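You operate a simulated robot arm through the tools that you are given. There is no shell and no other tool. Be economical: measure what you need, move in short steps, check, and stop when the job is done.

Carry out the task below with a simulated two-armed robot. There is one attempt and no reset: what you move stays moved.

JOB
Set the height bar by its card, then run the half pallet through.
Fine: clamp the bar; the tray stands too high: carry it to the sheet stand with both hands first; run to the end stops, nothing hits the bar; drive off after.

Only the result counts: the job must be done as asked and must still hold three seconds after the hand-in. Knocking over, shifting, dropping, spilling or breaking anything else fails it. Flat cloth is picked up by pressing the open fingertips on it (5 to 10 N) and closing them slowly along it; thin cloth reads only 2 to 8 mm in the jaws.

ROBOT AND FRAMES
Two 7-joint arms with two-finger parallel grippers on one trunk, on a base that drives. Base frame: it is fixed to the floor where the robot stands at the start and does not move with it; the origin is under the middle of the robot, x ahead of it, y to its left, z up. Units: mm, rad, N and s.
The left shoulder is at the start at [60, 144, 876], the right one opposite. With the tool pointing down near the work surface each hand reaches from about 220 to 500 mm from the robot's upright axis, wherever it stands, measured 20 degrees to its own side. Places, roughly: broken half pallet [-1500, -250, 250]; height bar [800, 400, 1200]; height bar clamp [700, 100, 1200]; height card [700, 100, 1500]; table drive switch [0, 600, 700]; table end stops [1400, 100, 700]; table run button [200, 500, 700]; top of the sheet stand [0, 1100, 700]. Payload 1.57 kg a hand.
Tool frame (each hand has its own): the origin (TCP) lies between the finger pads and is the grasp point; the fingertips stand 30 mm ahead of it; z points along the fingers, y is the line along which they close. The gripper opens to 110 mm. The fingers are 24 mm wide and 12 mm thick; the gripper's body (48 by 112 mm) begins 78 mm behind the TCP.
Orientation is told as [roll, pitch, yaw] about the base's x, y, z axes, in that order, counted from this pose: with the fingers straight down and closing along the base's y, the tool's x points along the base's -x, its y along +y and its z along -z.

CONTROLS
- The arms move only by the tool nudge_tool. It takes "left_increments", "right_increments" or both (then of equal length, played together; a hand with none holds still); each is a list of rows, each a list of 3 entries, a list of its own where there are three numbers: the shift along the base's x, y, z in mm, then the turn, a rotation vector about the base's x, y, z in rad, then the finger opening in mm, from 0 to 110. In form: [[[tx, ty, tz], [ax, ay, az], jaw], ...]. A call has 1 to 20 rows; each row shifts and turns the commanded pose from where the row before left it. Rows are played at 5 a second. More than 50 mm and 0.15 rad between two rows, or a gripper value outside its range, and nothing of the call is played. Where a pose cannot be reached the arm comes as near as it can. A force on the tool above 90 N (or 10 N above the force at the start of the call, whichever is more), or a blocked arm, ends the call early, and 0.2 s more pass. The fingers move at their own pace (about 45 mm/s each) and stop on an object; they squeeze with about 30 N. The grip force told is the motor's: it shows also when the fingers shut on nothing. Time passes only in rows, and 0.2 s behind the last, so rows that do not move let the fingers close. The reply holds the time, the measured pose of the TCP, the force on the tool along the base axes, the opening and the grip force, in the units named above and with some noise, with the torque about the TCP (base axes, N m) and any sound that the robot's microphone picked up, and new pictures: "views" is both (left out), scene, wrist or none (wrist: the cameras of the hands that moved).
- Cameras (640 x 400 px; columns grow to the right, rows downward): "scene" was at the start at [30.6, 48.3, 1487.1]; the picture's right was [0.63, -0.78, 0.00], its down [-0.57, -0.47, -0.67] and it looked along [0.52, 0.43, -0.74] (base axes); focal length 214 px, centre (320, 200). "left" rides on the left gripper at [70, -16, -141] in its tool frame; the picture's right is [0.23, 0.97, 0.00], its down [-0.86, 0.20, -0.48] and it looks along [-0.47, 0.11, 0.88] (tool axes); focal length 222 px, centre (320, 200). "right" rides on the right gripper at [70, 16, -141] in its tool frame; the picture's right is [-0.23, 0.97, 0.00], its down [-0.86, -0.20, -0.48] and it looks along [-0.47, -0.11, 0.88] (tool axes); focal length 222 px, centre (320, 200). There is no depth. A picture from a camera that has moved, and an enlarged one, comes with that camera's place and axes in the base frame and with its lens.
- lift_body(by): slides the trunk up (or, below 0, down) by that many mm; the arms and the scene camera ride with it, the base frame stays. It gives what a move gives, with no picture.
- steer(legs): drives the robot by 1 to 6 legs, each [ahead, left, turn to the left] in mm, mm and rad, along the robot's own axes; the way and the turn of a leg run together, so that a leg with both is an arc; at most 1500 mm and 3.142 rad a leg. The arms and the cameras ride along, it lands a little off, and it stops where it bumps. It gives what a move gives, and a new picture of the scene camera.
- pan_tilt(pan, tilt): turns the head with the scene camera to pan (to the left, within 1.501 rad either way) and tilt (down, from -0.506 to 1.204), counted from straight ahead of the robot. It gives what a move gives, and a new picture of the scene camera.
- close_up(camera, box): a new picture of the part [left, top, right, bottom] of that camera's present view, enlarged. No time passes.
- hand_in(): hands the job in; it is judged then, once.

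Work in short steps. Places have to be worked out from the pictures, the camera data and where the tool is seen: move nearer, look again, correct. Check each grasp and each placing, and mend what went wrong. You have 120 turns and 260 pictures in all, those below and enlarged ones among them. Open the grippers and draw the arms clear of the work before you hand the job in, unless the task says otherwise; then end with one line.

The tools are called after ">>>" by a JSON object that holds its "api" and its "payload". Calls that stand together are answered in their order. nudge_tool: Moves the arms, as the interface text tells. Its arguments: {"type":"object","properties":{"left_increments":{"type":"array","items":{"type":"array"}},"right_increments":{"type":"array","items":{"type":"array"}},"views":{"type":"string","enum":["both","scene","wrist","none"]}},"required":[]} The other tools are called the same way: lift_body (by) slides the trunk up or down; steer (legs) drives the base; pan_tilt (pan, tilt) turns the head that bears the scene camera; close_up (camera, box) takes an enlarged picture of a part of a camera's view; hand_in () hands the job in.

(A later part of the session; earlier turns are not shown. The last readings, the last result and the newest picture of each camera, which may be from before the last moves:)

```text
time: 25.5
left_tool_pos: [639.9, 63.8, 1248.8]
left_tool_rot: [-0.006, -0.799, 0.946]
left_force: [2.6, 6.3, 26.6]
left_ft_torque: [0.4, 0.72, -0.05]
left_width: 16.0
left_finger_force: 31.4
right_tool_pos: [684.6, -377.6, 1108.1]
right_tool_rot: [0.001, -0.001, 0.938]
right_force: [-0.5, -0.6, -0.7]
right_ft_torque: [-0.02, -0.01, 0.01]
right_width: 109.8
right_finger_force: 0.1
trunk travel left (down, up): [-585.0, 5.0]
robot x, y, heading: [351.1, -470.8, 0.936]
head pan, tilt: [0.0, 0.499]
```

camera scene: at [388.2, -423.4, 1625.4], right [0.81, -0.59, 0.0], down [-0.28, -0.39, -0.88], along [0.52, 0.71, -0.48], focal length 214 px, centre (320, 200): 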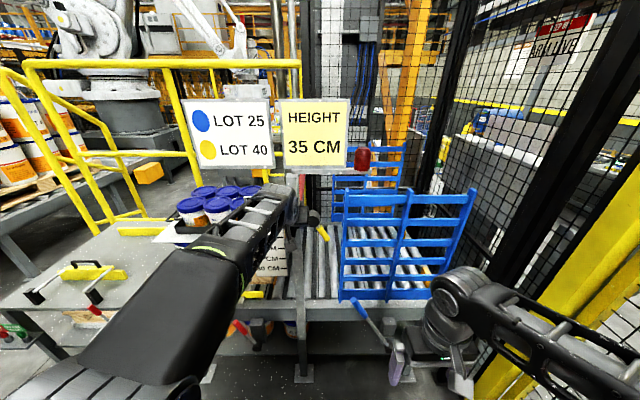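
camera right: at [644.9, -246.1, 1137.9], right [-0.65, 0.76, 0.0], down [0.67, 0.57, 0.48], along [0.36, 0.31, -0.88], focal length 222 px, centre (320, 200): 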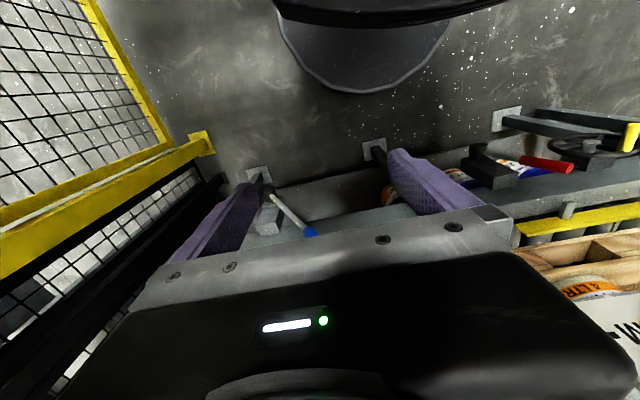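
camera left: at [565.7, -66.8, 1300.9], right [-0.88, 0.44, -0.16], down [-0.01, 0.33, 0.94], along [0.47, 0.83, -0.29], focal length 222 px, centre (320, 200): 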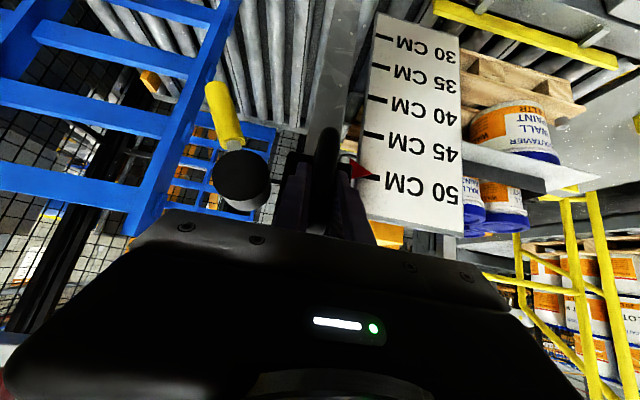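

It holds against 26 N, so it is clamped. I release that preload and bring the right hand (pitched 45°, yawed left) in front of the yellow lever, whose grip is at ≈U578/N468/z1170.

>>> {"api": "nudge_tool", "payload": {"left_increments": [[[0, 0, 3], [0, 0, 0], 0], [[0, 0, 3], [0, 0, 0], 0], [[0, 0, 0], [0, 0, 0], 0], [[0, 0, 0], [0, 0, 0], 0], [[0, 0, 0], [0, 0, 0], 0], [[0, 0, 0], [0, 0, 0], 0], [[0, 0, 0], [0, 0, 0], 0], [[0, 0, 0], [0, 0, 0], 0], [[0, 0, 0], [0, 0, 0], 0], [[0, 0, 0], [0, 0, 0], 0], [[0, 0, 0], [0, 0, 0], 0], [[0, 0, 0], [0, 0, 0], 0]], "right_increments": [[[4, 28.1, 11.3], [0.105, -0.078, 0], 110], [[4, 28.1, 11.3], [0.105, -0.078, 0], 110], [[4, 28.1, 11.3], [0.105, -0.078, 0], 110], [[4, 28.1, 11.3], [0.105, -0.078, 0], 60], [[4, 28.1, 11.3], [0.105, -0.078, 0], 60], [[4, 28.1, 11.3], [0.105, -0.078, 0], 60], [[4, 28.1, 11.3], [0, 0, 0.1], 40], [[4, 28.1, 11.3], [0, 0, 0.1], 40], [[4, 28.1, 11.3], [0, 0, 0.1], 40], [[4, 28.1, 11.3], [0, 0, 0.1], 40], [[4, 28.1, 11.3], [0, 0, 0.1], 40], [[0, 0, 0], [0, 0, 0], 40]]}}

```text
time: 28.1
left_tool_pos: [639.8, 64.3, 1246.9]
left_tool_rot: [-0.002, -0.782, 0.945]
left_force: [1.2, -7.4, -21.8]
left_ft_torque: [0.06, 0.61, 0.07]
left_width: 15.8
left_finger_force: 31.1
right_tool_pos: [731.8, -65.8, 1231.8]
right_tool_rot: [-0.004, -0.785, 1.44]
right_force: [0.4, -0.4, 0.9]
right_ft_torque: [0.05, 0.03, -0.02]
right_width: 40.0
right_finger_force: 0.1
trunk travel left (down, up): [-585.0, 5.0]
robot x, y, heading: [351.7, -472.8, 0.941]
head pan, tilt: [0.0, 0.499]
camera scene: at [388.8, -423.3, 1625.4], right [0.81, -0.59, 0.0], down [-0.28, -0.39, -0.88], along [0.52, 0.71, -0.48], focal length 214 px, centre (320, 200)
camera right: at [696.3, -211.0, 1282.1], right [-0.94, 0.29, 0.16], down [0.23, 0.24, 0.94], along [0.24, 0.93, -0.29], focal length 222 px, centre (320, 200)
camera left: at [565.7, -67.0, 1300.3], right [-0.88, 0.44, -0.16], down [0.0, 0.34, 0.94], along [0.47, 0.83, -0.29], focal length 222 px, centre (320, 200)
```

scene: 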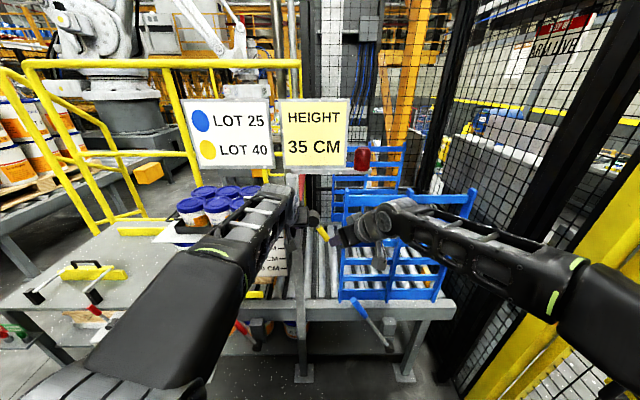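
right: 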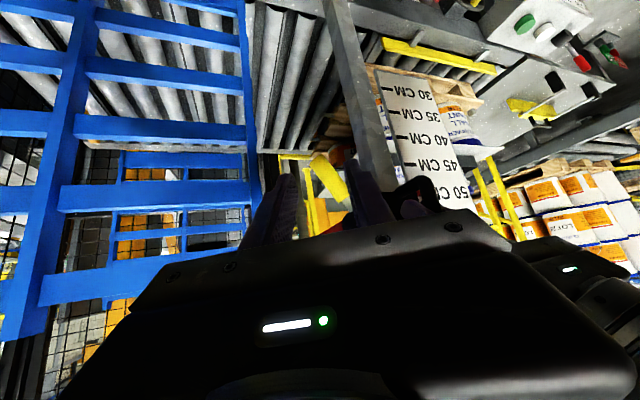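
left: 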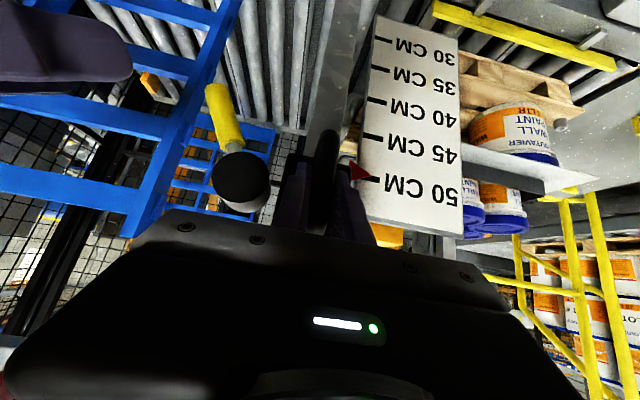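

Both cameras agree the lever grip is at ≈(U579,N468,z1180). I ease the left hand's upward pull and advance the right hand so the open jaws cage the lever.

>>> {"api": "nudge_tool", "payload": {"left_increments": [[[0, 0, -2], [0, 0, 0], 0], [[0, 0, -1], [0, 0, 0], 0], [[0, 0, 0], [0, 0, 0], 0], [[0, 0, 0], [0, 0, 0], 0]], "right_increments": [[[1.7, 19.2, 0], [0, 0, 0], 40], [[1.7, 19.2, 0], [0, 0, 0], 40], [[2.7, 19.9, -20], [0, 0, 0], 40], [[2.7, 19.9, -20], [0, 0, 0], 40]], "views": "wrist"}}

>>> {"api": "close_up", "payload": {"camera": "right", "box": [200, 80, 480, 260]}}

```text
time: 29.1
left_tool_pos: [639.8, 63.9, 1247.6]
left_tool_rot: [-0.003, -0.791, 0.944]
left_force: [-1.7, -2.6, -3.2]
left_ft_torque: [-0.18, 0.91, -0.08]
left_width: 16.1
left_finger_force: 31.5
right_tool_pos: [738.9, 12.8, 1191.8]
right_tool_rot: [-0.006, -0.785, 1.438]
right_force: [-0.5, -0.2, -0.4]
right_ft_torque: [0.0, -0.01, -0.06]
right_width: 40.0
right_finger_force: 0.0
trunk travel left (down, up): [-585.0, 5.0]
robot x, y, heading: [352.2, -471.9, 0.937]
head pan, tilt: [0.0, 0.499]
camera right: at [704.2, -132.5, 1241.8], right [-0.94, 0.29, 0.16], down [0.23, 0.24, 0.94], along [0.24, 0.93, -0.29], focal length 222 px, centre (320, 200)
camera left: at [565.4, -67.2, 1299.5], right [-0.88, 0.44, -0.16], down [-0.01, 0.33, 0.94], along [0.47, 0.83, -0.29], focal length 222 px, centre (320, 200)
```

right: 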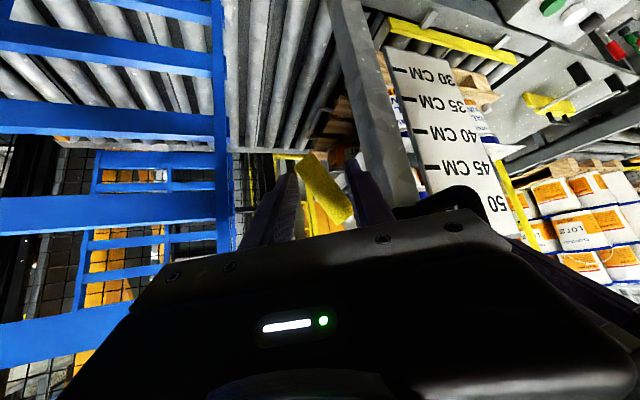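
left: 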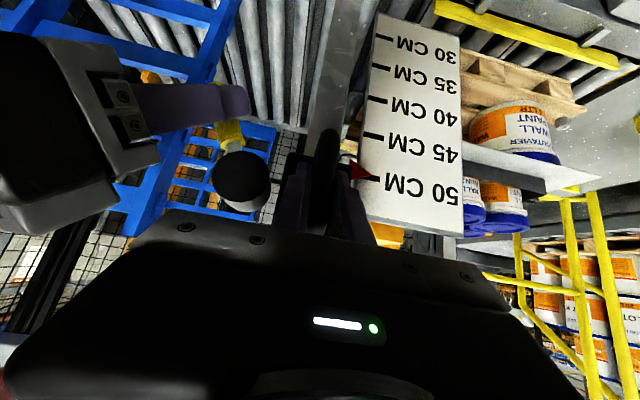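

```text
2.22 times, centred on (340, 170) of right
camera zoom: at [704.2, -132.5, 1241.8], right [-0.94, 0.29, 0.16], down [0.23, 0.24, 0.94], along [0.24, 0.93, -0.29], focal length 494 px, centre (276, 267)
```

zoom: 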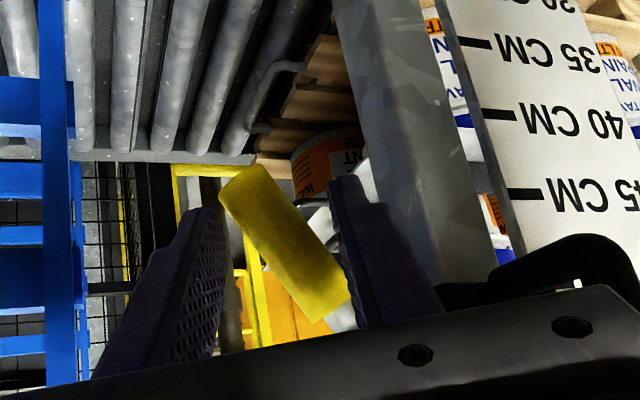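

Lever is between the open fingers. I advance the last bit and swing it gently to the right (counter-clockwise) to see whether that loosens it.

>>> {"api": "nudge_tool", "payload": {"right_increments": [[[3.7, 18.4, -17], [0, 0, 0], 36], [[7, -5.3, 6], [0, 0, 0], 36], [[7, -5.3, 7], [0, 0, 0], 36]], "views": "wrist"}}

>>> {"api": "close_up", "payload": {"camera": "right", "box": [200, 80, 480, 260]}}

```text
time: 29.9
left_tool_pos: [639.4, 63.6, 1247.4]
left_tool_rot: [-0.003, -0.79, 0.946]
left_force: [1.8, 1.1, 4.1]
left_ft_torque: [0.08, 1.11, 0.17]
left_width: 16.1
left_finger_force: 31.8
right_tool_pos: [754.2, 20.5, 1185.7]
right_tool_rot: [-0.007, -0.782, 1.442]
right_force: [-5.7, -1.3, -6.4]
right_ft_torque: [-0.18, -0.3, 0.05]
right_width: 42.4
right_finger_force: 8.2
trunk travel left (down, up): [-585.0, 5.0]
robot x, y, heading: [350.0, -473.0, 0.94]
head pan, tilt: [0.0, 0.499]
camera right: at [720.2, -125.1, 1236.6], right [-0.94, 0.29, 0.16], down [0.23, 0.24, 0.94], along [0.23, 0.93, -0.29], focal length 222 px, centre (320, 200)
```

right: 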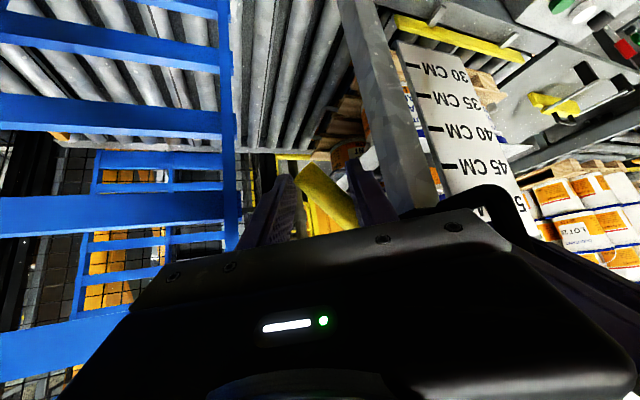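

```text
2.22 times, centred on (340, 170) of right
camera zoom: at [720.2, -125.1, 1236.6], right [-0.94, 0.29, 0.16], down [0.23, 0.24, 0.94], along [0.23, 0.93, -0.29], focal length 494 px, centre (276, 267)
```

zoom: 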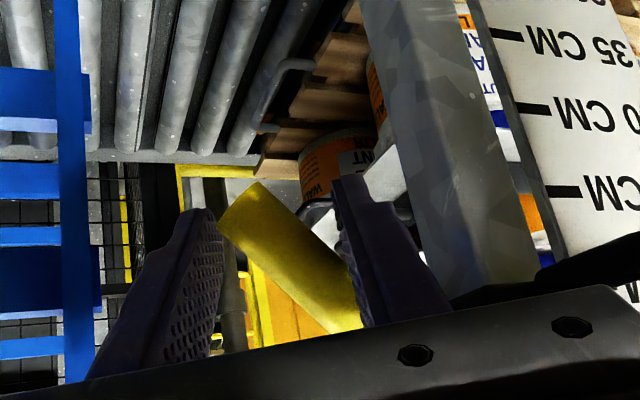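

The lever follows with only a few newtons. I continue the arc while rolling the hand to follow the lever.

>>> {"api": "nudge_tool", "payload": {"right_increments": [[[0, 0, 0], [-0.0128, -0.093, 0.094], 42], [[4.8, -3.6, 6], [-0.0128, -0.093, 0.094], 42], [[4.8, -3.6, 8], [-0.0128, -0.093, 0.094], 42], [[4, -3, 9], [-0.0128, -0.093, 0.094], 42]], "views": "both"}}

>>> {"api": "close_up", "payload": {"camera": "right", "box": [200, 80, 480, 260]}}

```text
time: 30.9
left_tool_pos: [639.7, 63.8, 1248.3]
left_tool_rot: [-0.001, -0.788, 0.946]
left_force: [2.1, 3.0, 7.1]
left_ft_torque: [1.15, 0.08, -0.03]
left_width: 16.0
left_finger_force: 31.7
right_tool_pos: [769.6, 10.1, 1211.4]
right_tool_rot: [-0.476, -0.652, 2.136]
right_force: [-1.3, -1.6, -1.0]
right_ft_torque: [-0.02, -0.04, 0.03]
right_width: 43.4
right_finger_force: 0.3
trunk travel left (down, up): [-585.0, 5.0]
robot x, y, heading: [350.9, -473.4, 0.939]
head pan, tilt: [0.0, 0.499]
camera scene: at [387.5, -424.1, 1625.5], right [0.81, -0.59, 0.0], down [-0.28, -0.39, -0.88], along [0.52, 0.71, -0.48], focal length 214 px, centre (320, 200)
camera right: at [772.0, -139.6, 1262.1], right [-0.97, -0.08, -0.22], down [-0.23, 0.29, 0.93], along [-0.02, 0.95, -0.3], focal length 222 px, centre (320, 200)
```

scene: 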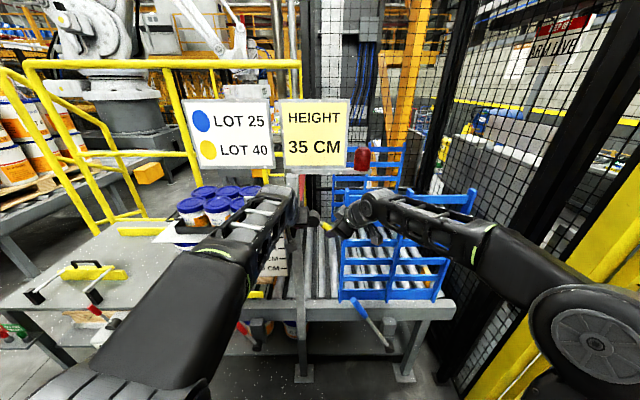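
right: 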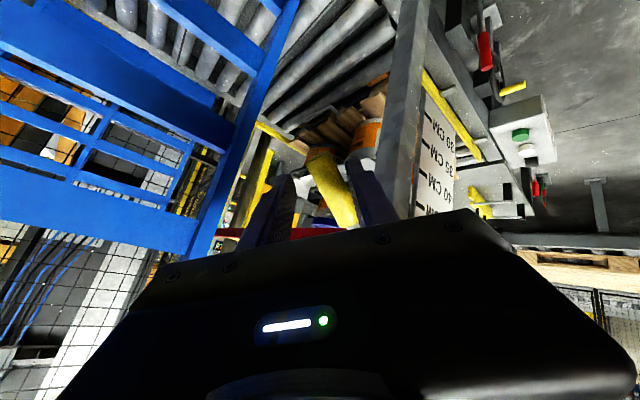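

```text
2.22 times, centred on (340, 170) of right
camera zoom: at [772.0, -139.6, 1262.1], right [-0.97, -0.08, -0.22], down [-0.23, 0.29, 0.93], along [-0.02, 0.95, -0.3], focal length 494 px, centre (276, 267)
```

zoom: 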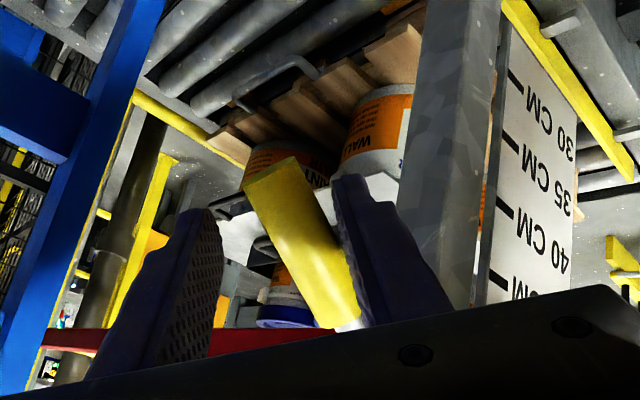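

The lever has turned to roughly 55°. Test the slide again with a small downward nudge of the left hand.

>>> {"api": "nudge_tool", "payload": {"left_increments": [[[0, 0, -3], [0, 0, 0], 0], [[0, 0, -3], [0, 0, 0], 0]], "views": "none"}}

```text
time: 31.5
left_tool_pos: [639.9, 61.3, 1244.9]
left_tool_rot: [-0.005, -0.793, 0.946]
left_force: [-0.2, 6.9, 25.9]
left_ft_torque: [0.24, 0.5, -0.02]
left_width: 16.0
left_finger_force: 31.3
right_tool_pos: [768.8, 8.6, 1211.4]
right_tool_rot: [-0.475, -0.654, 2.136]
right_force: [0.3, -1.8, 0.2]
right_ft_torque: [-0.03, 0.01, 0.05]
right_width: 42.5
right_finger_force: 0.2
trunk travel left (down, up): [-585.0, 5.0]
robot x, y, heading: [354.9, -474.9, 0.937]
head pan, tilt: [0.0, 0.499]
```

Still clamped. I undo that and carry the lever further past horizontal.

>>> {"api": "nudge_tool", "payload": {"left_increments": [[[0, 0, 3], [0, 0, 0], 0], [[0, 0, 3], [0, 0, 0], 0], [[0, 0, 0], [0, 0, 0], 0], [[0, 0, 0], [0, 0, 0], 0]], "right_increments": [[[2.4, -1.8, 13], [-0.012, -0.088, 0.088], 42], [[1.6, -1.2, 14], [-0.012, -0.088, 0.088], 42], [[-0.8, 0.6, 14], [-0.012, -0.088, 0.088], 42], [[-2.4, 1.8, 13], [-0.012, -0.088, 0.088], 42]], "views": "both"}}

>>> {"api": "close_up", "payload": {"camera": "right", "box": [200, 80, 480, 260]}}

>>> {"api": "close_up", "payload": {"camera": "left", "box": [100, 60, 420, 240]}}

```text
time: 32.5
left_tool_pos: [639.1, 63.3, 1243.7]
left_tool_rot: [-0.003, -0.779, 0.946]
left_force: [-2.1, 0.9, -18.4]
left_ft_torque: [0.84, -0.27, -0.01]
left_width: 16.0
left_finger_force: 31.5
right_tool_pos: [770.0, 11.6, 1266.3]
right_tool_rot: [-0.714, -0.365, 2.609]
right_force: [-1.5, -4.2, -1.5]
right_ft_torque: [-0.12, -0.03, 0.08]
right_width: 45.5
right_finger_force: 1.8
trunk travel left (down, up): [-585.0, 5.0]
robot x, y, heading: [353.9, -471.7, 0.936]
head pan, tilt: [0.0, 0.499]
camera scene: at [387.8, -423.0, 1625.1], right [0.81, -0.59, 0.0], down [-0.28, -0.39, -0.88], along [0.52, 0.71, -0.48], focal length 214 px, centre (320, 200)
camera right: at [804.5, -130.0, 1329.7], right [-0.75, -0.41, -0.51], down [-0.62, 0.18, 0.77], along [-0.22, 0.9, -0.39], focal length 222 px, centre (320, 200)
camera left: at [565.3, -67.6, 1296.4], right [-0.88, 0.44, -0.16], down [0.0, 0.34, 0.94], along [0.47, 0.83, -0.3], focal length 222 px, centre (320, 200)
```

scene: 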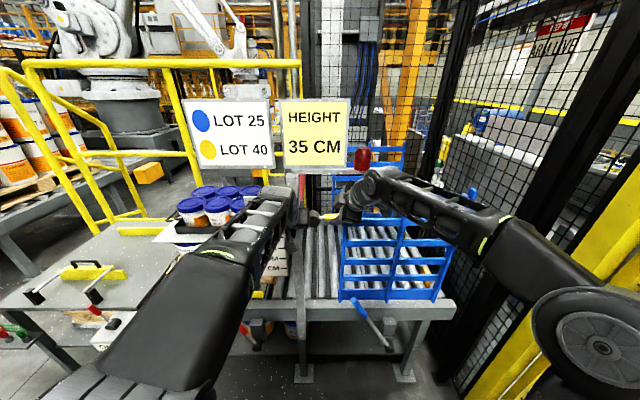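
right: 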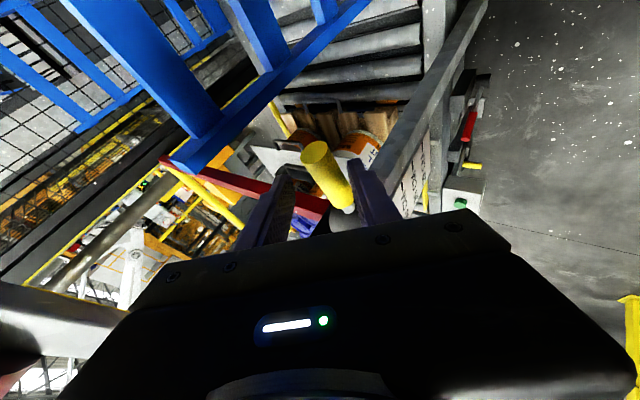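
left: 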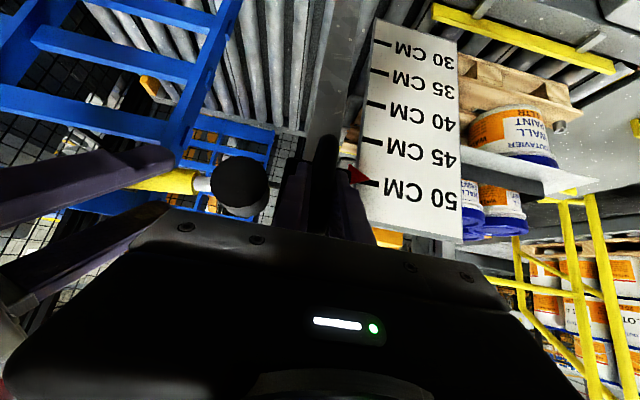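

```text
2.22 times, centred on (340, 170) of right
camera zoom: at [804.5, -130.0, 1329.7], right [-0.75, -0.41, -0.51], down [-0.62, 0.18, 0.77], along [-0.22, 0.9, -0.39], focal length 494 px, centre (276, 267)
```

zoom: 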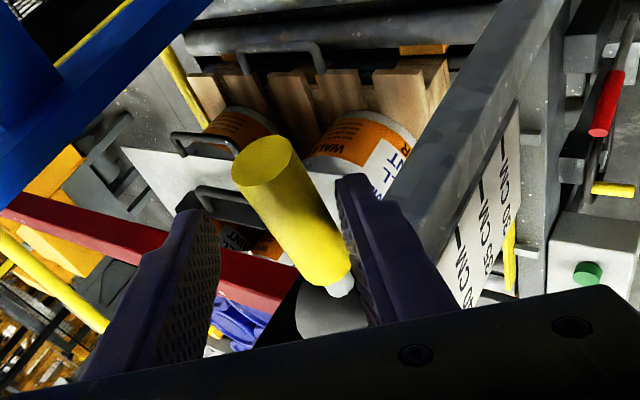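

```text
2.00 times, centred on (260, 150) of left
camera zoom: at [565.3, -67.6, 1296.4], right [-0.88, 0.44, -0.16], down [0.0, 0.34, 0.94], along [0.47, 0.83, -0.3], focal length 444 px, centre (440, 300)
```

zoom: 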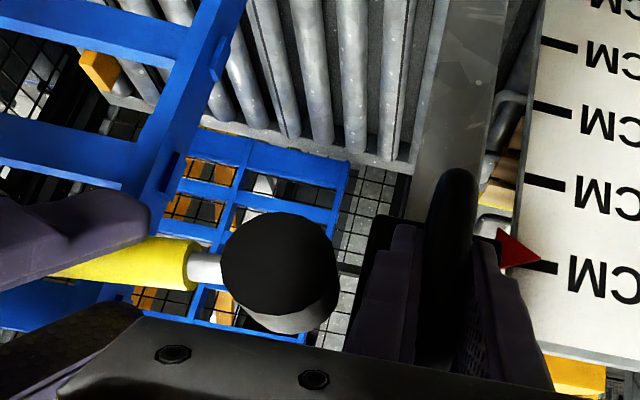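

The lever is now horizontal, pointer looks shifted slightly. Test downward again.

>>> {"api": "nudge_tool", "payload": {"left_increments": [[[0, 0, -4], [0, 0, 0], 0], [[0, 0, -4], [0, 0, 0], 0], [[0, 0, -4], [0, 0, 0], 0]], "views": "wrist"}}

```text
time: 33.3
left_tool_pos: [639.6, 62.8, 1237.1]
left_tool_rot: [-0.006, -0.793, 0.944]
left_force: [-2.1, 1.5, 4.8]
left_ft_torque: [1.02, -0.19, -0.06]
left_width: 15.8
left_finger_force: 31.7
right_tool_pos: [770.1, 9.1, 1266.3]
right_tool_rot: [-0.712, -0.367, 2.608]
right_force: [-0.7, -0.5, -0.8]
right_ft_torque: [-0.05, -0.06, 0.03]
right_width: 42.9
right_finger_force: 0.6
trunk travel left (down, up): [-585.0, 5.0]
robot x, y, heading: [349.0, -472.1, 0.936]
head pan, tilt: [0.0, 0.499]
camera left: at [564.8, -67.9, 1287.5], right [-0.88, 0.44, -0.16], down [-0.01, 0.33, 0.94], along [0.47, 0.83, -0.29], focal length 222 px, centre (320, 200)
```

left: 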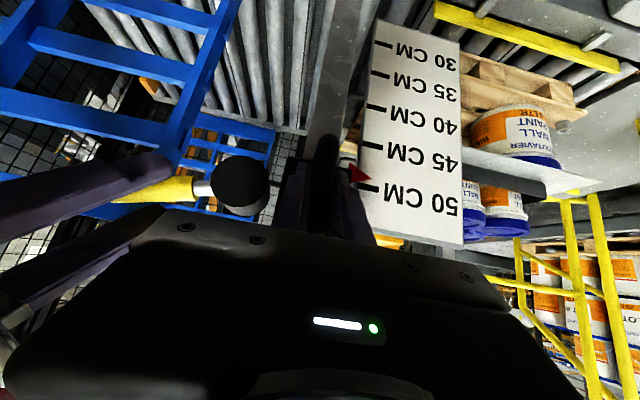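

It slides freely now, and the knob rides with it. I lower both hands together 126 mm (right jaws still loosely caging the lever), then read the pointer.

>>> {"api": "nudge_tool", "payload": {"left_increments": [[[0, 0, -14], [0, 0, 0], 0], [[0, 0, -14], [0, 0, 0], 0], [[0, 0, -14], [0, 0, 0], 0], [[0, 0, -14], [0, 0, 0], 0], [[0, 0, -14], [0, 0, 0], 0], [[0, 0, -14], [0, 0, 0], 0], [[0, 0, -14], [0, 0, 0], 0], [[0, 0, -14], [0, 0, 0], 0], [[0, 0, -14], [0, 0, 0], 0]], "right_increments": [[[0, 0, -15], [0, 0, 0], 42], [[0, 0, -15], [0, 0, 0], 42], [[0, 0, -14], [0, 0, 0], 42], [[0, 0, -14], [0, 0, 0], 42], [[0, 0, -14], [0, 0, 0], 42], [[0, 0, -14], [0, 0, 0], 42], [[0, 0, -14], [0, 0, 0], 42], [[0, 0, -14], [0, 0, 0], 42], [[0, 0, -14], [0, 0, 0], 42]]}}

>>> {"api": "close_up", "payload": {"camera": "left", "box": [280, 80, 480, 220]}}

```text
time: 35.3
left_tool_pos: [640.1, 61.9, 1107.7]
left_tool_rot: [-0.003, -0.785, 0.947]
left_force: [1.2, 8.4, -0.2]
left_ft_torque: [0.3, 0.41, -0.01]
left_width: 15.8
left_finger_force: 31.7
right_tool_pos: [770.4, 9.2, 1136.4]
right_tool_rot: [-0.712, -0.368, 2.608]
right_force: [0.4, 0.5, 0.3]
right_ft_torque: [-0.03, -0.02, 0.01]
right_width: 41.9
right_finger_force: 0.0
trunk travel left (down, up): [-585.0, 5.0]
robot x, y, heading: [354.2, -471.1, 0.936]
head pan, tilt: [0.0, 0.499]
camera scene: at [387.9, -422.5, 1625.4], right [0.81, -0.59, 0.0], down [-0.28, -0.39, -0.88], along [0.52, 0.71, -0.48], focal length 214 px, centre (320, 200)
camera right: at [804.0, -131.2, 1199.8], right [-0.76, -0.41, -0.51], down [-0.62, 0.18, 0.77], along [-0.22, 0.89, -0.39], focal length 222 px, centre (320, 200)
camera left: at [565.1, -68.0, 1159.8], right [-0.88, 0.44, -0.16], down [-0.01, 0.33, 0.94], along [0.47, 0.83, -0.29], focal length 222 px, centre (320, 200)
```

scene: 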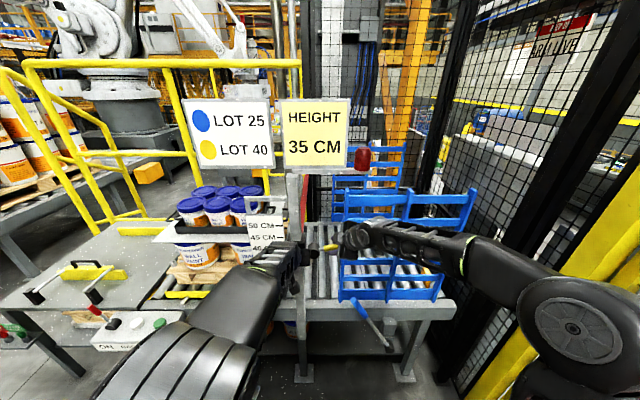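
right: 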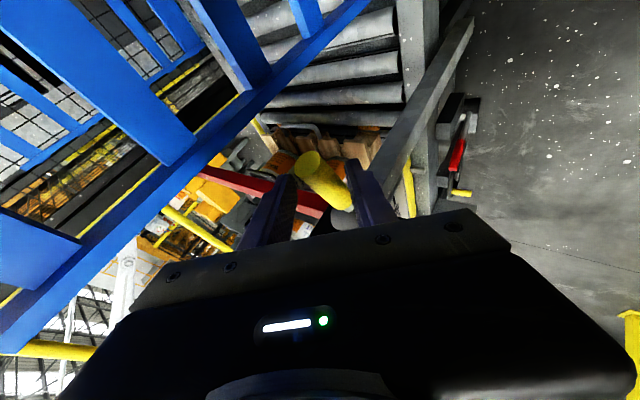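
left: 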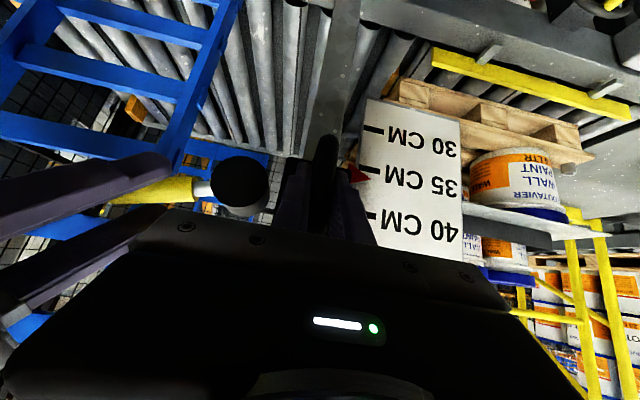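

```text
2.86 times, centred on (380, 150) of left
camera zoom: at [565.1, -68.0, 1159.8], right [-0.88, 0.44, -0.16], down [-0.01, 0.33, 0.94], along [0.47, 0.83, -0.29], focal length 635 px, centre (149, 343)
```

zoom: 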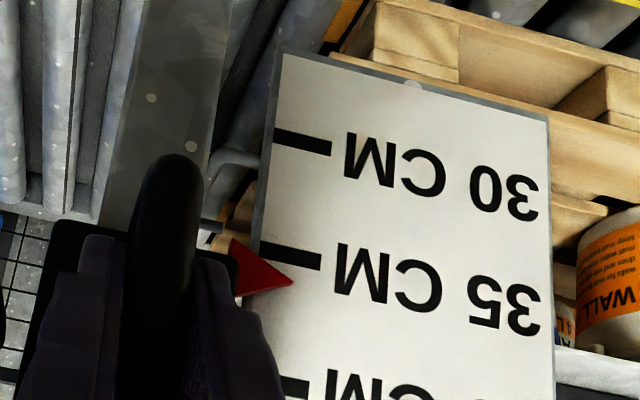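

The pointer is about 12 mm above the 35 mark (same viewing geometry as at the start). Lower both 11 mm and re-read.

>>> {"api": "nudge_tool", "payload": {"left_increments": [[[0, 0, -6], [0, 0, 0], 0], [[0, 0, -5], [0, 0, 0], 0], [[0, 0, 0], [0, 0, 0], 0]], "right_increments": [[[0, 0, -6], [0, 0, 0], 42], [[0, 0, -5], [0, 0, 0], 42], [[0, 0, 0], [0, 0, 0], 42]], "views": "none"}}

>>> {"api": "close_up", "payload": {"camera": "left", "box": [310, 100, 430, 190]}}

>>> {"api": "close_up", "payload": {"camera": "scene", "box": [230, 190, 350, 280]}}

```text
time: 36.1
left_tool_pos: [639.7, 63.7, 1097.9]
left_tool_rot: [-0.004, -0.786, 0.946]
left_force: [0.2, 6.3, -3.4]
left_ft_torque: [0.88, -0.2, -0.03]
left_width: 15.8
left_finger_force: 31.6
right_tool_pos: [771.1, 10.8, 1125.1]
right_tool_rot: [-0.713, -0.367, 2.607]
right_force: [0.1, 0.4, -0.4]
right_ft_torque: [0.01, -0.01, 0.02]
right_width: 41.8
right_finger_force: 0.2
trunk travel left (down, up): [-585.0, 5.0]
robot x, y, heading: [352.3, -466.4, 0.942]
head pan, tilt: [0.0, 0.499]
```

```text
4.44 times, centred on (370, 145) of left
camera zoom: at [565.0, -67.9, 1148.7], right [-0.88, 0.44, -0.16], down [-0.01, 0.33, 0.94], along [0.47, 0.83, -0.29], focal length 987 px, centre (98, 444)
```

zoom: 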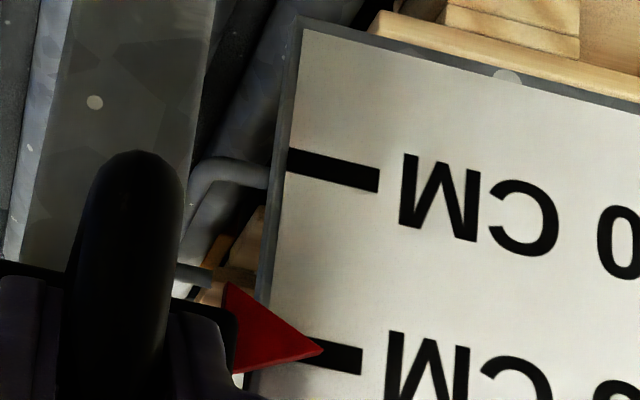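

```text
4.44 times, centred on (290, 235) of scene
camera zoom: at [387.8, -422.6, 1625.3], right [0.81, -0.59, 0.0], down [-0.28, -0.39, -0.88], along [0.52, 0.71, -0.48], focal length 953 px, centre (453, 44)
```

zoom: 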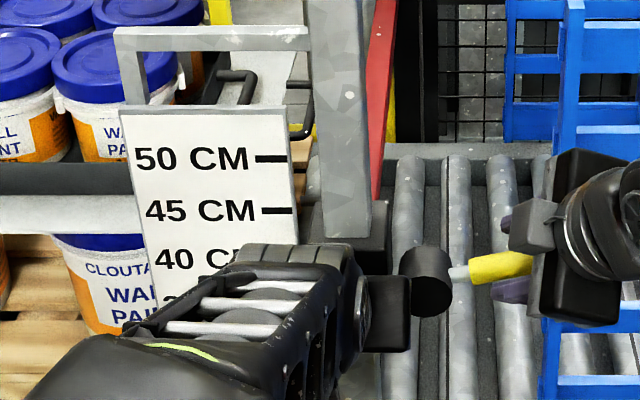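

The pointer tip now sits on the 35 tick. Next I swing the lever back down along the reverse arc to clamp, with the left hand holding the slide.

>>> {"api": "nudge_tool", "payload": {"left_increments": [[[0, 0, 0], [0, 0, 0], 0], [[0, 0, 0], [0, 0, 0], 0], [[0, 0, 0], [0, 0, 0], 0], [[0, 0, 0], [0, 0, 0], 0], [[0, 0, 0], [0, 0, 0], 0], [[0, 0, 0], [0, 0, 0], 0], [[0, 0, 0], [0, 0, 0], 0]], "right_increments": [[[2.4, -1.8, -13], [0.012, 0.088, -0.088], 42], [[0.8, -0.6, -14], [0.012, 0.088, -0.088], 42], [[-1.6, 1.2, -14], [0.012, 0.088, -0.088], 42], [[-2.4, 1.8, -13], [0.012, 0.088, -0.088], 42], [[-4, 3, -9], [0.0128, 0.093, -0.094], 42], [[-4.8, 3.6, -8], [0.0128, 0.093, -0.094], 42], [[-4.8, 3.6, -6], [0.0128, 0.093, -0.094], 42]], "views": "wrist"}}

>>> {"api": "close_up", "payload": {"camera": "scene", "box": [270, 210, 390, 300]}}

```text
time: 37.7
left_tool_pos: [639.2, 63.2, 1096.9]
left_tool_rot: [-0.003, -0.784, 0.947]
left_force: [-3.7, 2.6, -8.3]
left_ft_torque: [-0.41, 0.71, -0.11]
left_width: 15.9
left_finger_force: 31.5
right_tool_pos: [754.8, 20.8, 1047.1]
right_tool_rot: [-0.135, -0.773, 1.623]
right_force: [1.1, 0.9, 1.3]
right_ft_torque: [-0.15, 0.11, 0.1]
right_width: 45.3
right_finger_force: 1.5
trunk travel left (down, up): [-585.0, 5.0]
robot x, y, heading: [351.2, -471.0, 0.934]
head pan, tilt: [0.0, 0.499]
camera right: at [729.3, -127.0, 1096.4], right [-0.98, 0.2, 0.07], down [0.12, 0.27, 0.96], along [0.18, 0.94, -0.29], focal length 222 px, centre (320, 200)
camera left: at [565.0, -67.9, 1148.8], right [-0.88, 0.44, -0.16], down [-0.01, 0.33, 0.94], along [0.47, 0.83, -0.29], focal length 222 px, centre (320, 200)
```

right: 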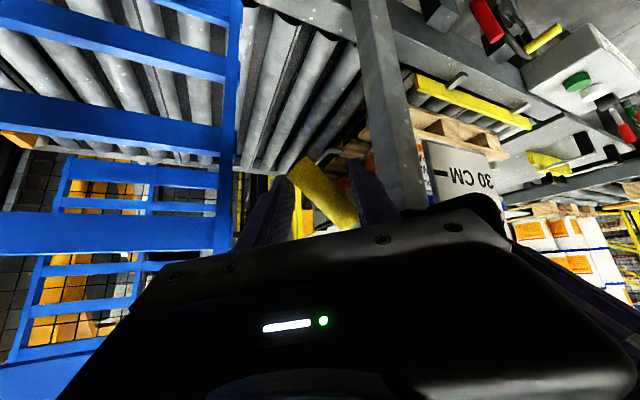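
left: 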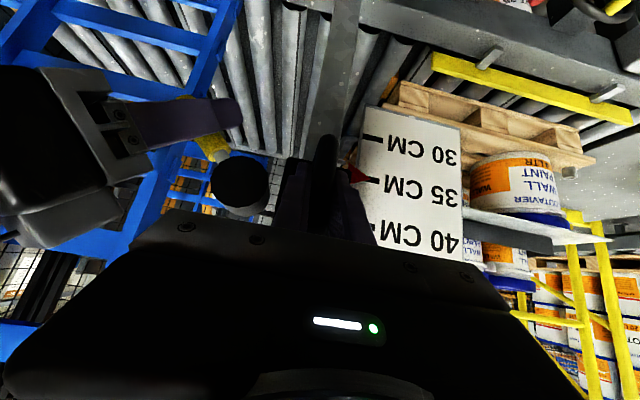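

```text
4.44 times, centred on (330, 255) of scene
camera zoom: at [387.8, -422.3, 1625.3], right [0.81, -0.59, 0.0], down [-0.28, -0.39, -0.88], along [0.52, 0.71, -0.48], focal length 953 px, centre (276, -44)
```

zoom: 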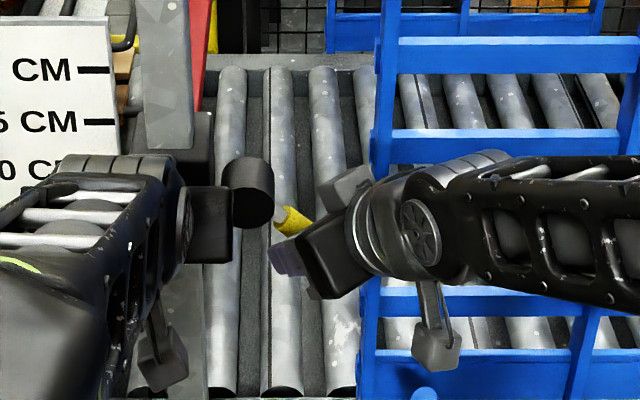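

Lever is back to ≈45°. Continue to its original clamped angle.

>>> {"api": "nudge_tool", "payload": {"left_increments": [[[0, 0, 0], [0, 0, 0], 0], [[0, 0, 0], [0, 0, 0], 0], [[0, 0, 0], [0, 0, 0], 0], [[0, 0, 0], [0, 0, 0], 0]], "right_increments": [[[-4.8, 3.6, -5], [0.0128, 0.093, -0.094], 42], [[-5.6, 4.2, -4], [0, 0, 0], 42], [[-5.6, 4.2, -3], [0, 0, 0], 42], [[-5.6, 4.2, -2], [0, 0, 0], 42]], "views": "wrist"}}

>>> {"api": "close_up", "payload": {"camera": "left", "box": [160, 80, 400, 240]}}

```text
time: 38.7
left_tool_pos: [639.7, 62.3, 1097.1]
left_tool_rot: [-0.002, -0.787, 0.945]
left_force: [-6.2, 2.4, -14.8]
left_ft_torque: [0.31, 0.19, -0.03]
left_width: 15.9
left_finger_force: 31.2
right_tool_pos: [735.9, 37.8, 1034.8]
right_tool_rot: [-0.006, -0.785, 1.438]
right_force: [6.0, -0.7, 3.6]
right_ft_torque: [-0.02, -0.2, -0.05]
right_width: 47.4
right_finger_force: 2.9
trunk travel left (down, up): [-585.0, 5.0]
robot x, y, heading: [347.9, -473.9, 0.943]
head pan, tilt: [0.0, 0.499]
camera right: at [701.1, -108.7, 1085.0], right [-0.94, 0.29, 0.16], down [0.23, 0.24, 0.94], along [0.24, 0.93, -0.29], focal length 222 px, centre (320, 200)
camera left: at [565.0, -67.9, 1148.8], right [-0.88, 0.44, -0.16], down [-0.01, 0.33, 0.94], along [0.47, 0.83, -0.29], focal length 222 px, centre (320, 200)
```

right: 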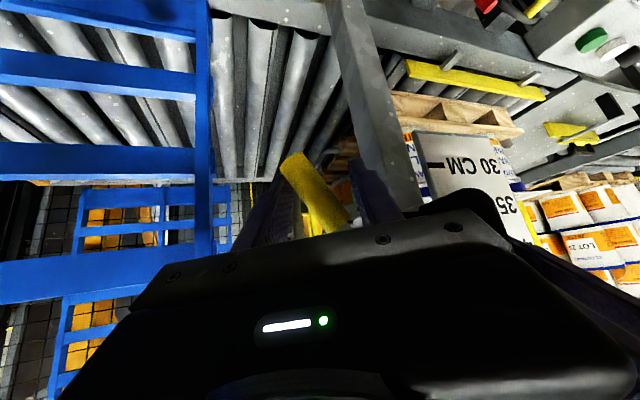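
left: 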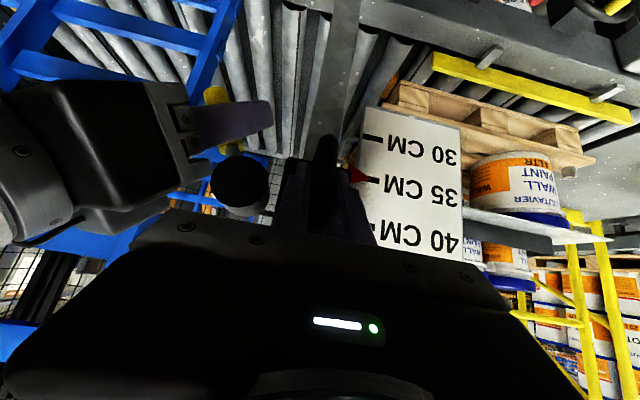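

```text
2.50 times, centred on (280, 160) of left
camera zoom: at [565.0, -67.9, 1148.8], right [-0.88, 0.44, -0.16], down [-0.01, 0.33, 0.94], along [0.47, 0.83, -0.29], focal length 555 px, centre (420, 300)
```

zoom: 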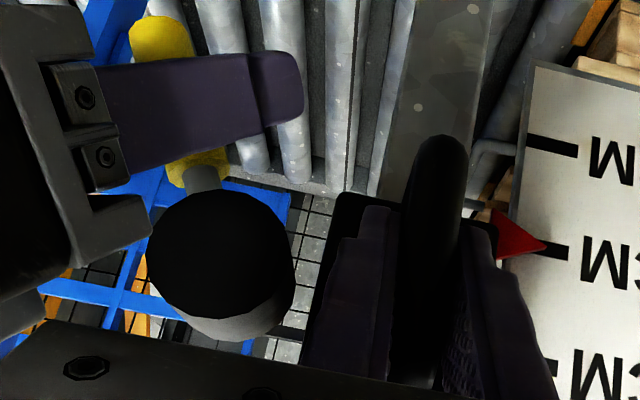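

Lever is back at roughly its original lean. Push slightly further to be sure it's fully seated, watching force.

>>> {"api": "nudge_tool", "payload": {"right_increments": [[[-4, 3, -1], [0, 0, 0], 42], [[-4, 3, -1], [0, 0, 0], 42]], "views": "none"}}

>>> {"api": "close_up", "payload": {"camera": "left", "box": [160, 80, 400, 240]}}

```text
time: 39.3
left_tool_pos: [638.7, 63.5, 1096.2]
left_tool_rot: [-0.002, -0.786, 0.947]
left_force: [-12.3, 3.6, -16.7]
left_ft_torque: [0.63, -0.24, -0.11]
left_width: 15.7
left_finger_force: 31.7
right_tool_pos: [730.4, 42.7, 1033.7]
right_tool_rot: [-0.007, -0.787, 1.438]
right_force: [18.8, -2.7, 9.5]
right_ft_torque: [-0.1, -0.55, -0.01]
right_width: 58.5
right_finger_force: 9.1
trunk travel left (down, up): [-585.0, 5.0]
robot x, y, heading: [354.7, -471.4, 0.941]
head pan, tilt: [0.0, 0.499]
```

```text
2.50 times, centred on (280, 160) of left
camera zoom: at [565.2, -68.0, 1148.9], right [-0.88, 0.44, -0.16], down [-0.01, 0.33, 0.94], along [0.47, 0.83, -0.29], focal length 555 px, centre (420, 300)
```

zoom: 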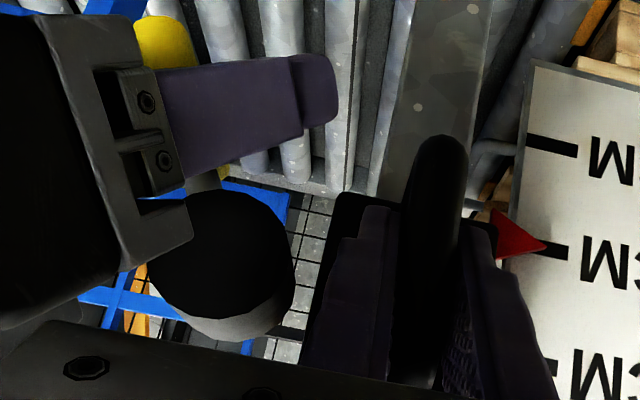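

Resistance of ~20 N: lever is at its stop. I back the right hand out along its fingers.

>>> {"api": "nudge_tool", "payload": {"right_increments": [[[8, -6, 2], [0, 0, 0], 60], [[-2.4, -17.5, 17.7], [0, 0, 0], 60], [[-2.4, -17.5, 17.7], [0, 0, 0], 60], [[-2.4, -17.5, 17.7], [0, 0, 0], 60], [[-2.4, -17.5, 17.7], [0, 0, 0], 60], [[10, -30, 10], [0, 0, 0], 60], [[10, -30, 0], [0, 0, 0], 60]], "left_increments": [[[0, 0, 0], [0, 0, 0], 0], [[0, 0, 0], [0, 0, 0], 0], [[0, 0, 0], [0, 0, 0], 0], [[0, 0, -3], [0, 0, 0], 0], [[0, 0, -3], [0, 0, 0], 0], [[0, 0, -1], [0, 0, 0], 0], [[0, 0, 0], [0, 0, 0], 0]], "views": "scene"}}

>>> {"api": "close_up", "payload": {"camera": "left", "box": [160, 80, 400, 240]}}

```text
time: 40.9
left_tool_pos: [639.5, 63.4, 1096.2]
left_tool_rot: [-0.005, -0.799, 0.944]
left_force: [-5.7, 3.8, 27.4]
left_ft_torque: [0.59, 0.87, -0.04]
left_width: 16.3
left_finger_force: 31.7
right_tool_pos: [743.6, -95.6, 1117.5]
right_tool_rot: [-0.009, -0.786, 1.444]
right_force: [0.2, -0.9, 0.3]
right_ft_torque: [-0.01, 0.0, 0.0]
right_width: 60.1
right_finger_force: 0.0
trunk travel left (down, up): [-585.0, 5.0]
robot x, y, heading: [352.0, -469.8, 0.936]
head pan, tilt: [0.0, 0.499]
camera scene: at [385.4, -426.0, 1625.9], right [0.81, -0.59, 0.0], down [-0.28, -0.38, -0.88], along [0.52, 0.71, -0.48], focal length 214 px, centre (320, 200)
```

scene: 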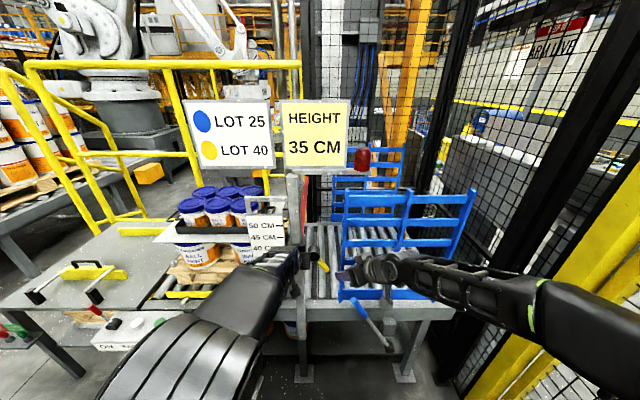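

```text
2.50 times, centred on (280, 160) of left
camera zoom: at [564.5, -68.2, 1146.3], right [-0.88, 0.44, -0.17], down [-0.01, 0.32, 0.95], along [0.47, 0.83, -0.28], focal length 555 px, centre (420, 300)
```

zoom: 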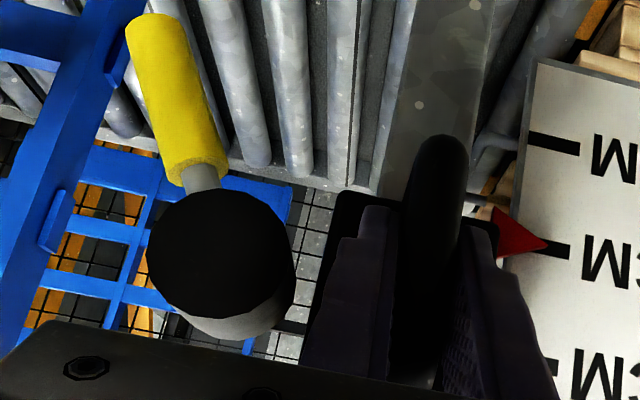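

Clamped: holds 27 N and the pointer is on 35. Release the loop and back the left hand off.

>>> {"api": "nudge_tool", "payload": {"left_increments": [[[0, 0, 4], [0, 0, 0], 0], [[0, 0, 0], [0, 0, 0], 40], [[0, 0, 0], [0, 0, 0], 40], [[-10.5, -14.2, 17.7], [0, 0, 0], 40], [[-10.5, -14.2, 17.7], [0, 0, 0], 40], [[-10.5, -14.2, 17.7], [0, 0, 0], 40], [[-10.5, -14.2, 17.7], [0, 0, 0], 40], [[-20, -27, 10], [0, 0, 0], 60], [[-20, -27, 0], [0, 0, 0], 60]], "views": "wrist"}}

>>> {"api": "close_up", "payload": {"camera": "left", "box": [220, 30, 460, 190]}}

```text
time: 42.9
left_tool_pos: [557.2, -49.2, 1177.2]
left_tool_rot: [-0.004, -0.79, 0.945]
left_force: [-0.5, -1.1, 0.4]
left_ft_torque: [0.02, -0.01, 0.02]
left_width: 60.1
left_finger_force: 0.1
right_tool_pos: [745.8, -95.3, 1117.4]
right_tool_rot: [-0.006, -0.786, 1.439]
right_force: [-0.1, -0.1, 0.3]
right_ft_torque: [0.03, -0.01, 0.01]
right_width: 60.0
right_finger_force: 0.0
trunk travel left (down, up): [-585.0, 5.0]
robot x, y, heading: [349.1, -467.8, 0.939]
head pan, tilt: [0.0, 0.499]
camera left: at [482.0, -179.6, 1228.4], right [-0.88, 0.44, -0.16], down [-0.01, 0.33, 0.94], along [0.47, 0.83, -0.29], focal length 222 px, centre (320, 200)
```

left: 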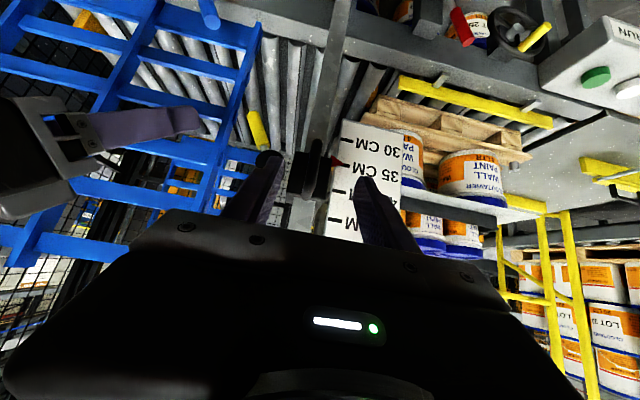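

```text
2.50 times, centred on (340, 110) of left
camera zoom: at [482.0, -179.6, 1228.4], right [-0.88, 0.44, -0.16], down [-0.01, 0.33, 0.94], along [0.47, 0.83, -0.29], focal length 555 px, centre (270, 425)
```

zoom: 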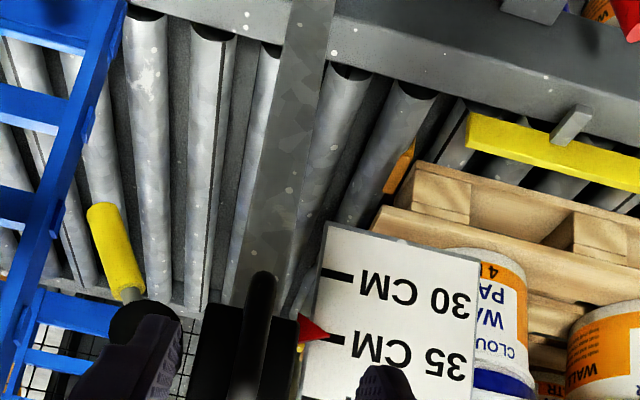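

Bar set and clamped. Now I tuck both hands back to a downward pose before driving to the tray.

>>> {"api": "nudge_tool", "payload": {"left_increments": [[[-15.6, -3.3, 0], [-0.105, 0.078, 0], 110], [[-15.6, -3.3, 0], [-0.105, 0.078, 0], 110], [[-15.6, -3.3, 0], [-0.105, 0.078, 0], 110], [[-15.6, -3.3, 0], [-0.105, 0.078, 0], 110], [[-15.6, -3.3, 0], [-0.105, 0.078, 0], 110], [[-15.6, -3.3, 0], [-0.105, 0.078, 0], 110], [[-15.6, -3.3, 0], [0, 0, 0], 110], [[-15.6, -3.3, 0], [0, 0, 0], 110], [[-15.6, -3.3, 0], [0, 0, 0], 110], [[-15.6, -3.3, 0], [0, 0, 0], 110], [[-15.6, -3.3, 0], [0, 0, 0], 110]], "right_increments": [[[-8.8, -20.3, 0], [0, 0, -0.1], 110], [[-8.8, -20.3, 0], [0, 0, -0.1], 110], [[-8.8, -20.3, 0], [0, 0, -0.1], 110], [[-8.8, -20.3, 0], [0, 0, -0.1], 110], [[-8.8, -20.3, 0], [0, 0, -0.1], 110], [[-8.8, -20.3, 0], [-0.105, 0.078, 0], 110], [[-8.8, -20.3, 0], [-0.105, 0.078, 0], 110], [[-8.8, -20.3, 0], [-0.105, 0.078, 0], 110], [[-8.8, -20.3, 0], [-0.105, 0.078, 0], 110], [[-8.8, -20.3, 0], [-0.105, 0.078, 0], 110], [[-8.8, -20.3, 0], [-0.105, 0.078, 0], 110]], "views": "none"}}

>>> {"api": "steer", "payload": {"legs": [[0, 560, 0]]}}

>>> {"api": "close_up", "payload": {"camera": "scene", "box": [210, 130, 430, 270]}}

```text
time: 45.3
left_tool_pos: [385.8, -84.8, 1177.0]
left_tool_rot: [0.006, -0.004, 0.941]
left_force: [0.5, 0.1, -0.4]
left_ft_torque: [-0.03, -0.01, 0.01]
left_width: 110.1
left_finger_force: 0.1
right_tool_pos: [649.1, -318.0, 1115.0]
right_tool_rot: [-0.002, 0.002, 0.939]
right_force: [-0.1, 0.4, -0.5]
right_ft_torque: [0.02, -0.01, -0.03]
right_width: 110.0
right_finger_force: 0.1
trunk travel left (down, up): [-585.0, 5.0]
robot x, y, heading: [349.6, -471.7, 0.94]
head pan, tilt: [0.0, 0.499]
```

```text
time: 48.5
left_tool_pos: [-51.1, 239.9, 1175.4]
left_tool_rot: [0.006, -0.001, 0.935]
left_force: [0.6, 0.1, -0.2]
left_ft_torque: [-0.03, 0.01, -0.02]
left_width: 109.8
left_finger_force: 0.1
right_tool_pos: [210.8, 4.7, 1114.3]
right_tool_rot: [0.0, -0.001, 0.931]
right_force: [0.6, 0.6, 0.4]
right_ft_torque: [0.0, 0.02, -0.01]
right_width: 109.9
right_finger_force: 0.1
trunk travel left (down, up): [-585.0, 5.0]
robot x, y, heading: [-85.6, -146.3, 0.93]
head pan, tilt: [0.0, 0.499]
camera scene: at [-50.8, -100.6, 1625.5], right [0.8, -0.6, 0.0], down [-0.28, -0.38, -0.88], along [0.52, 0.7, -0.48], focal length 214 px, centre (320, 200)
```

scene: 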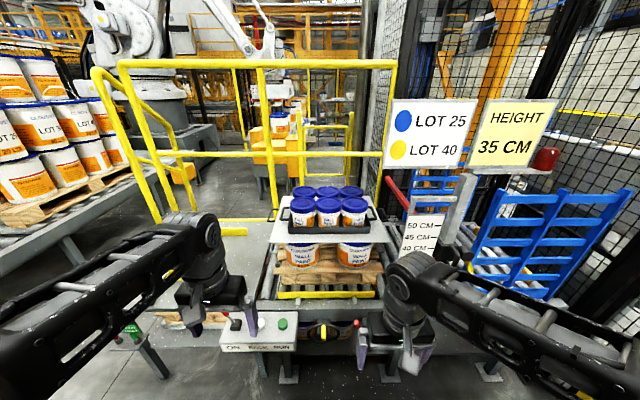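

```text
2.86 times, centred on (320, 200) of scene
camera zoom: at [-50.8, -100.6, 1625.5], right [0.8, -0.6, 0.0], down [-0.28, -0.38, -0.88], along [0.52, 0.7, -0.48], focal length 613 px, centre (320, 200)
```

zoom: 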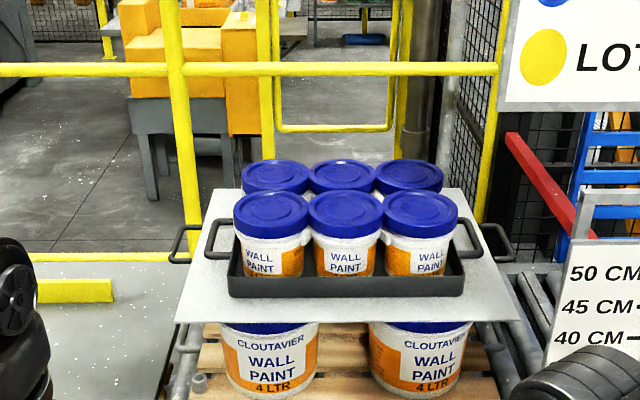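

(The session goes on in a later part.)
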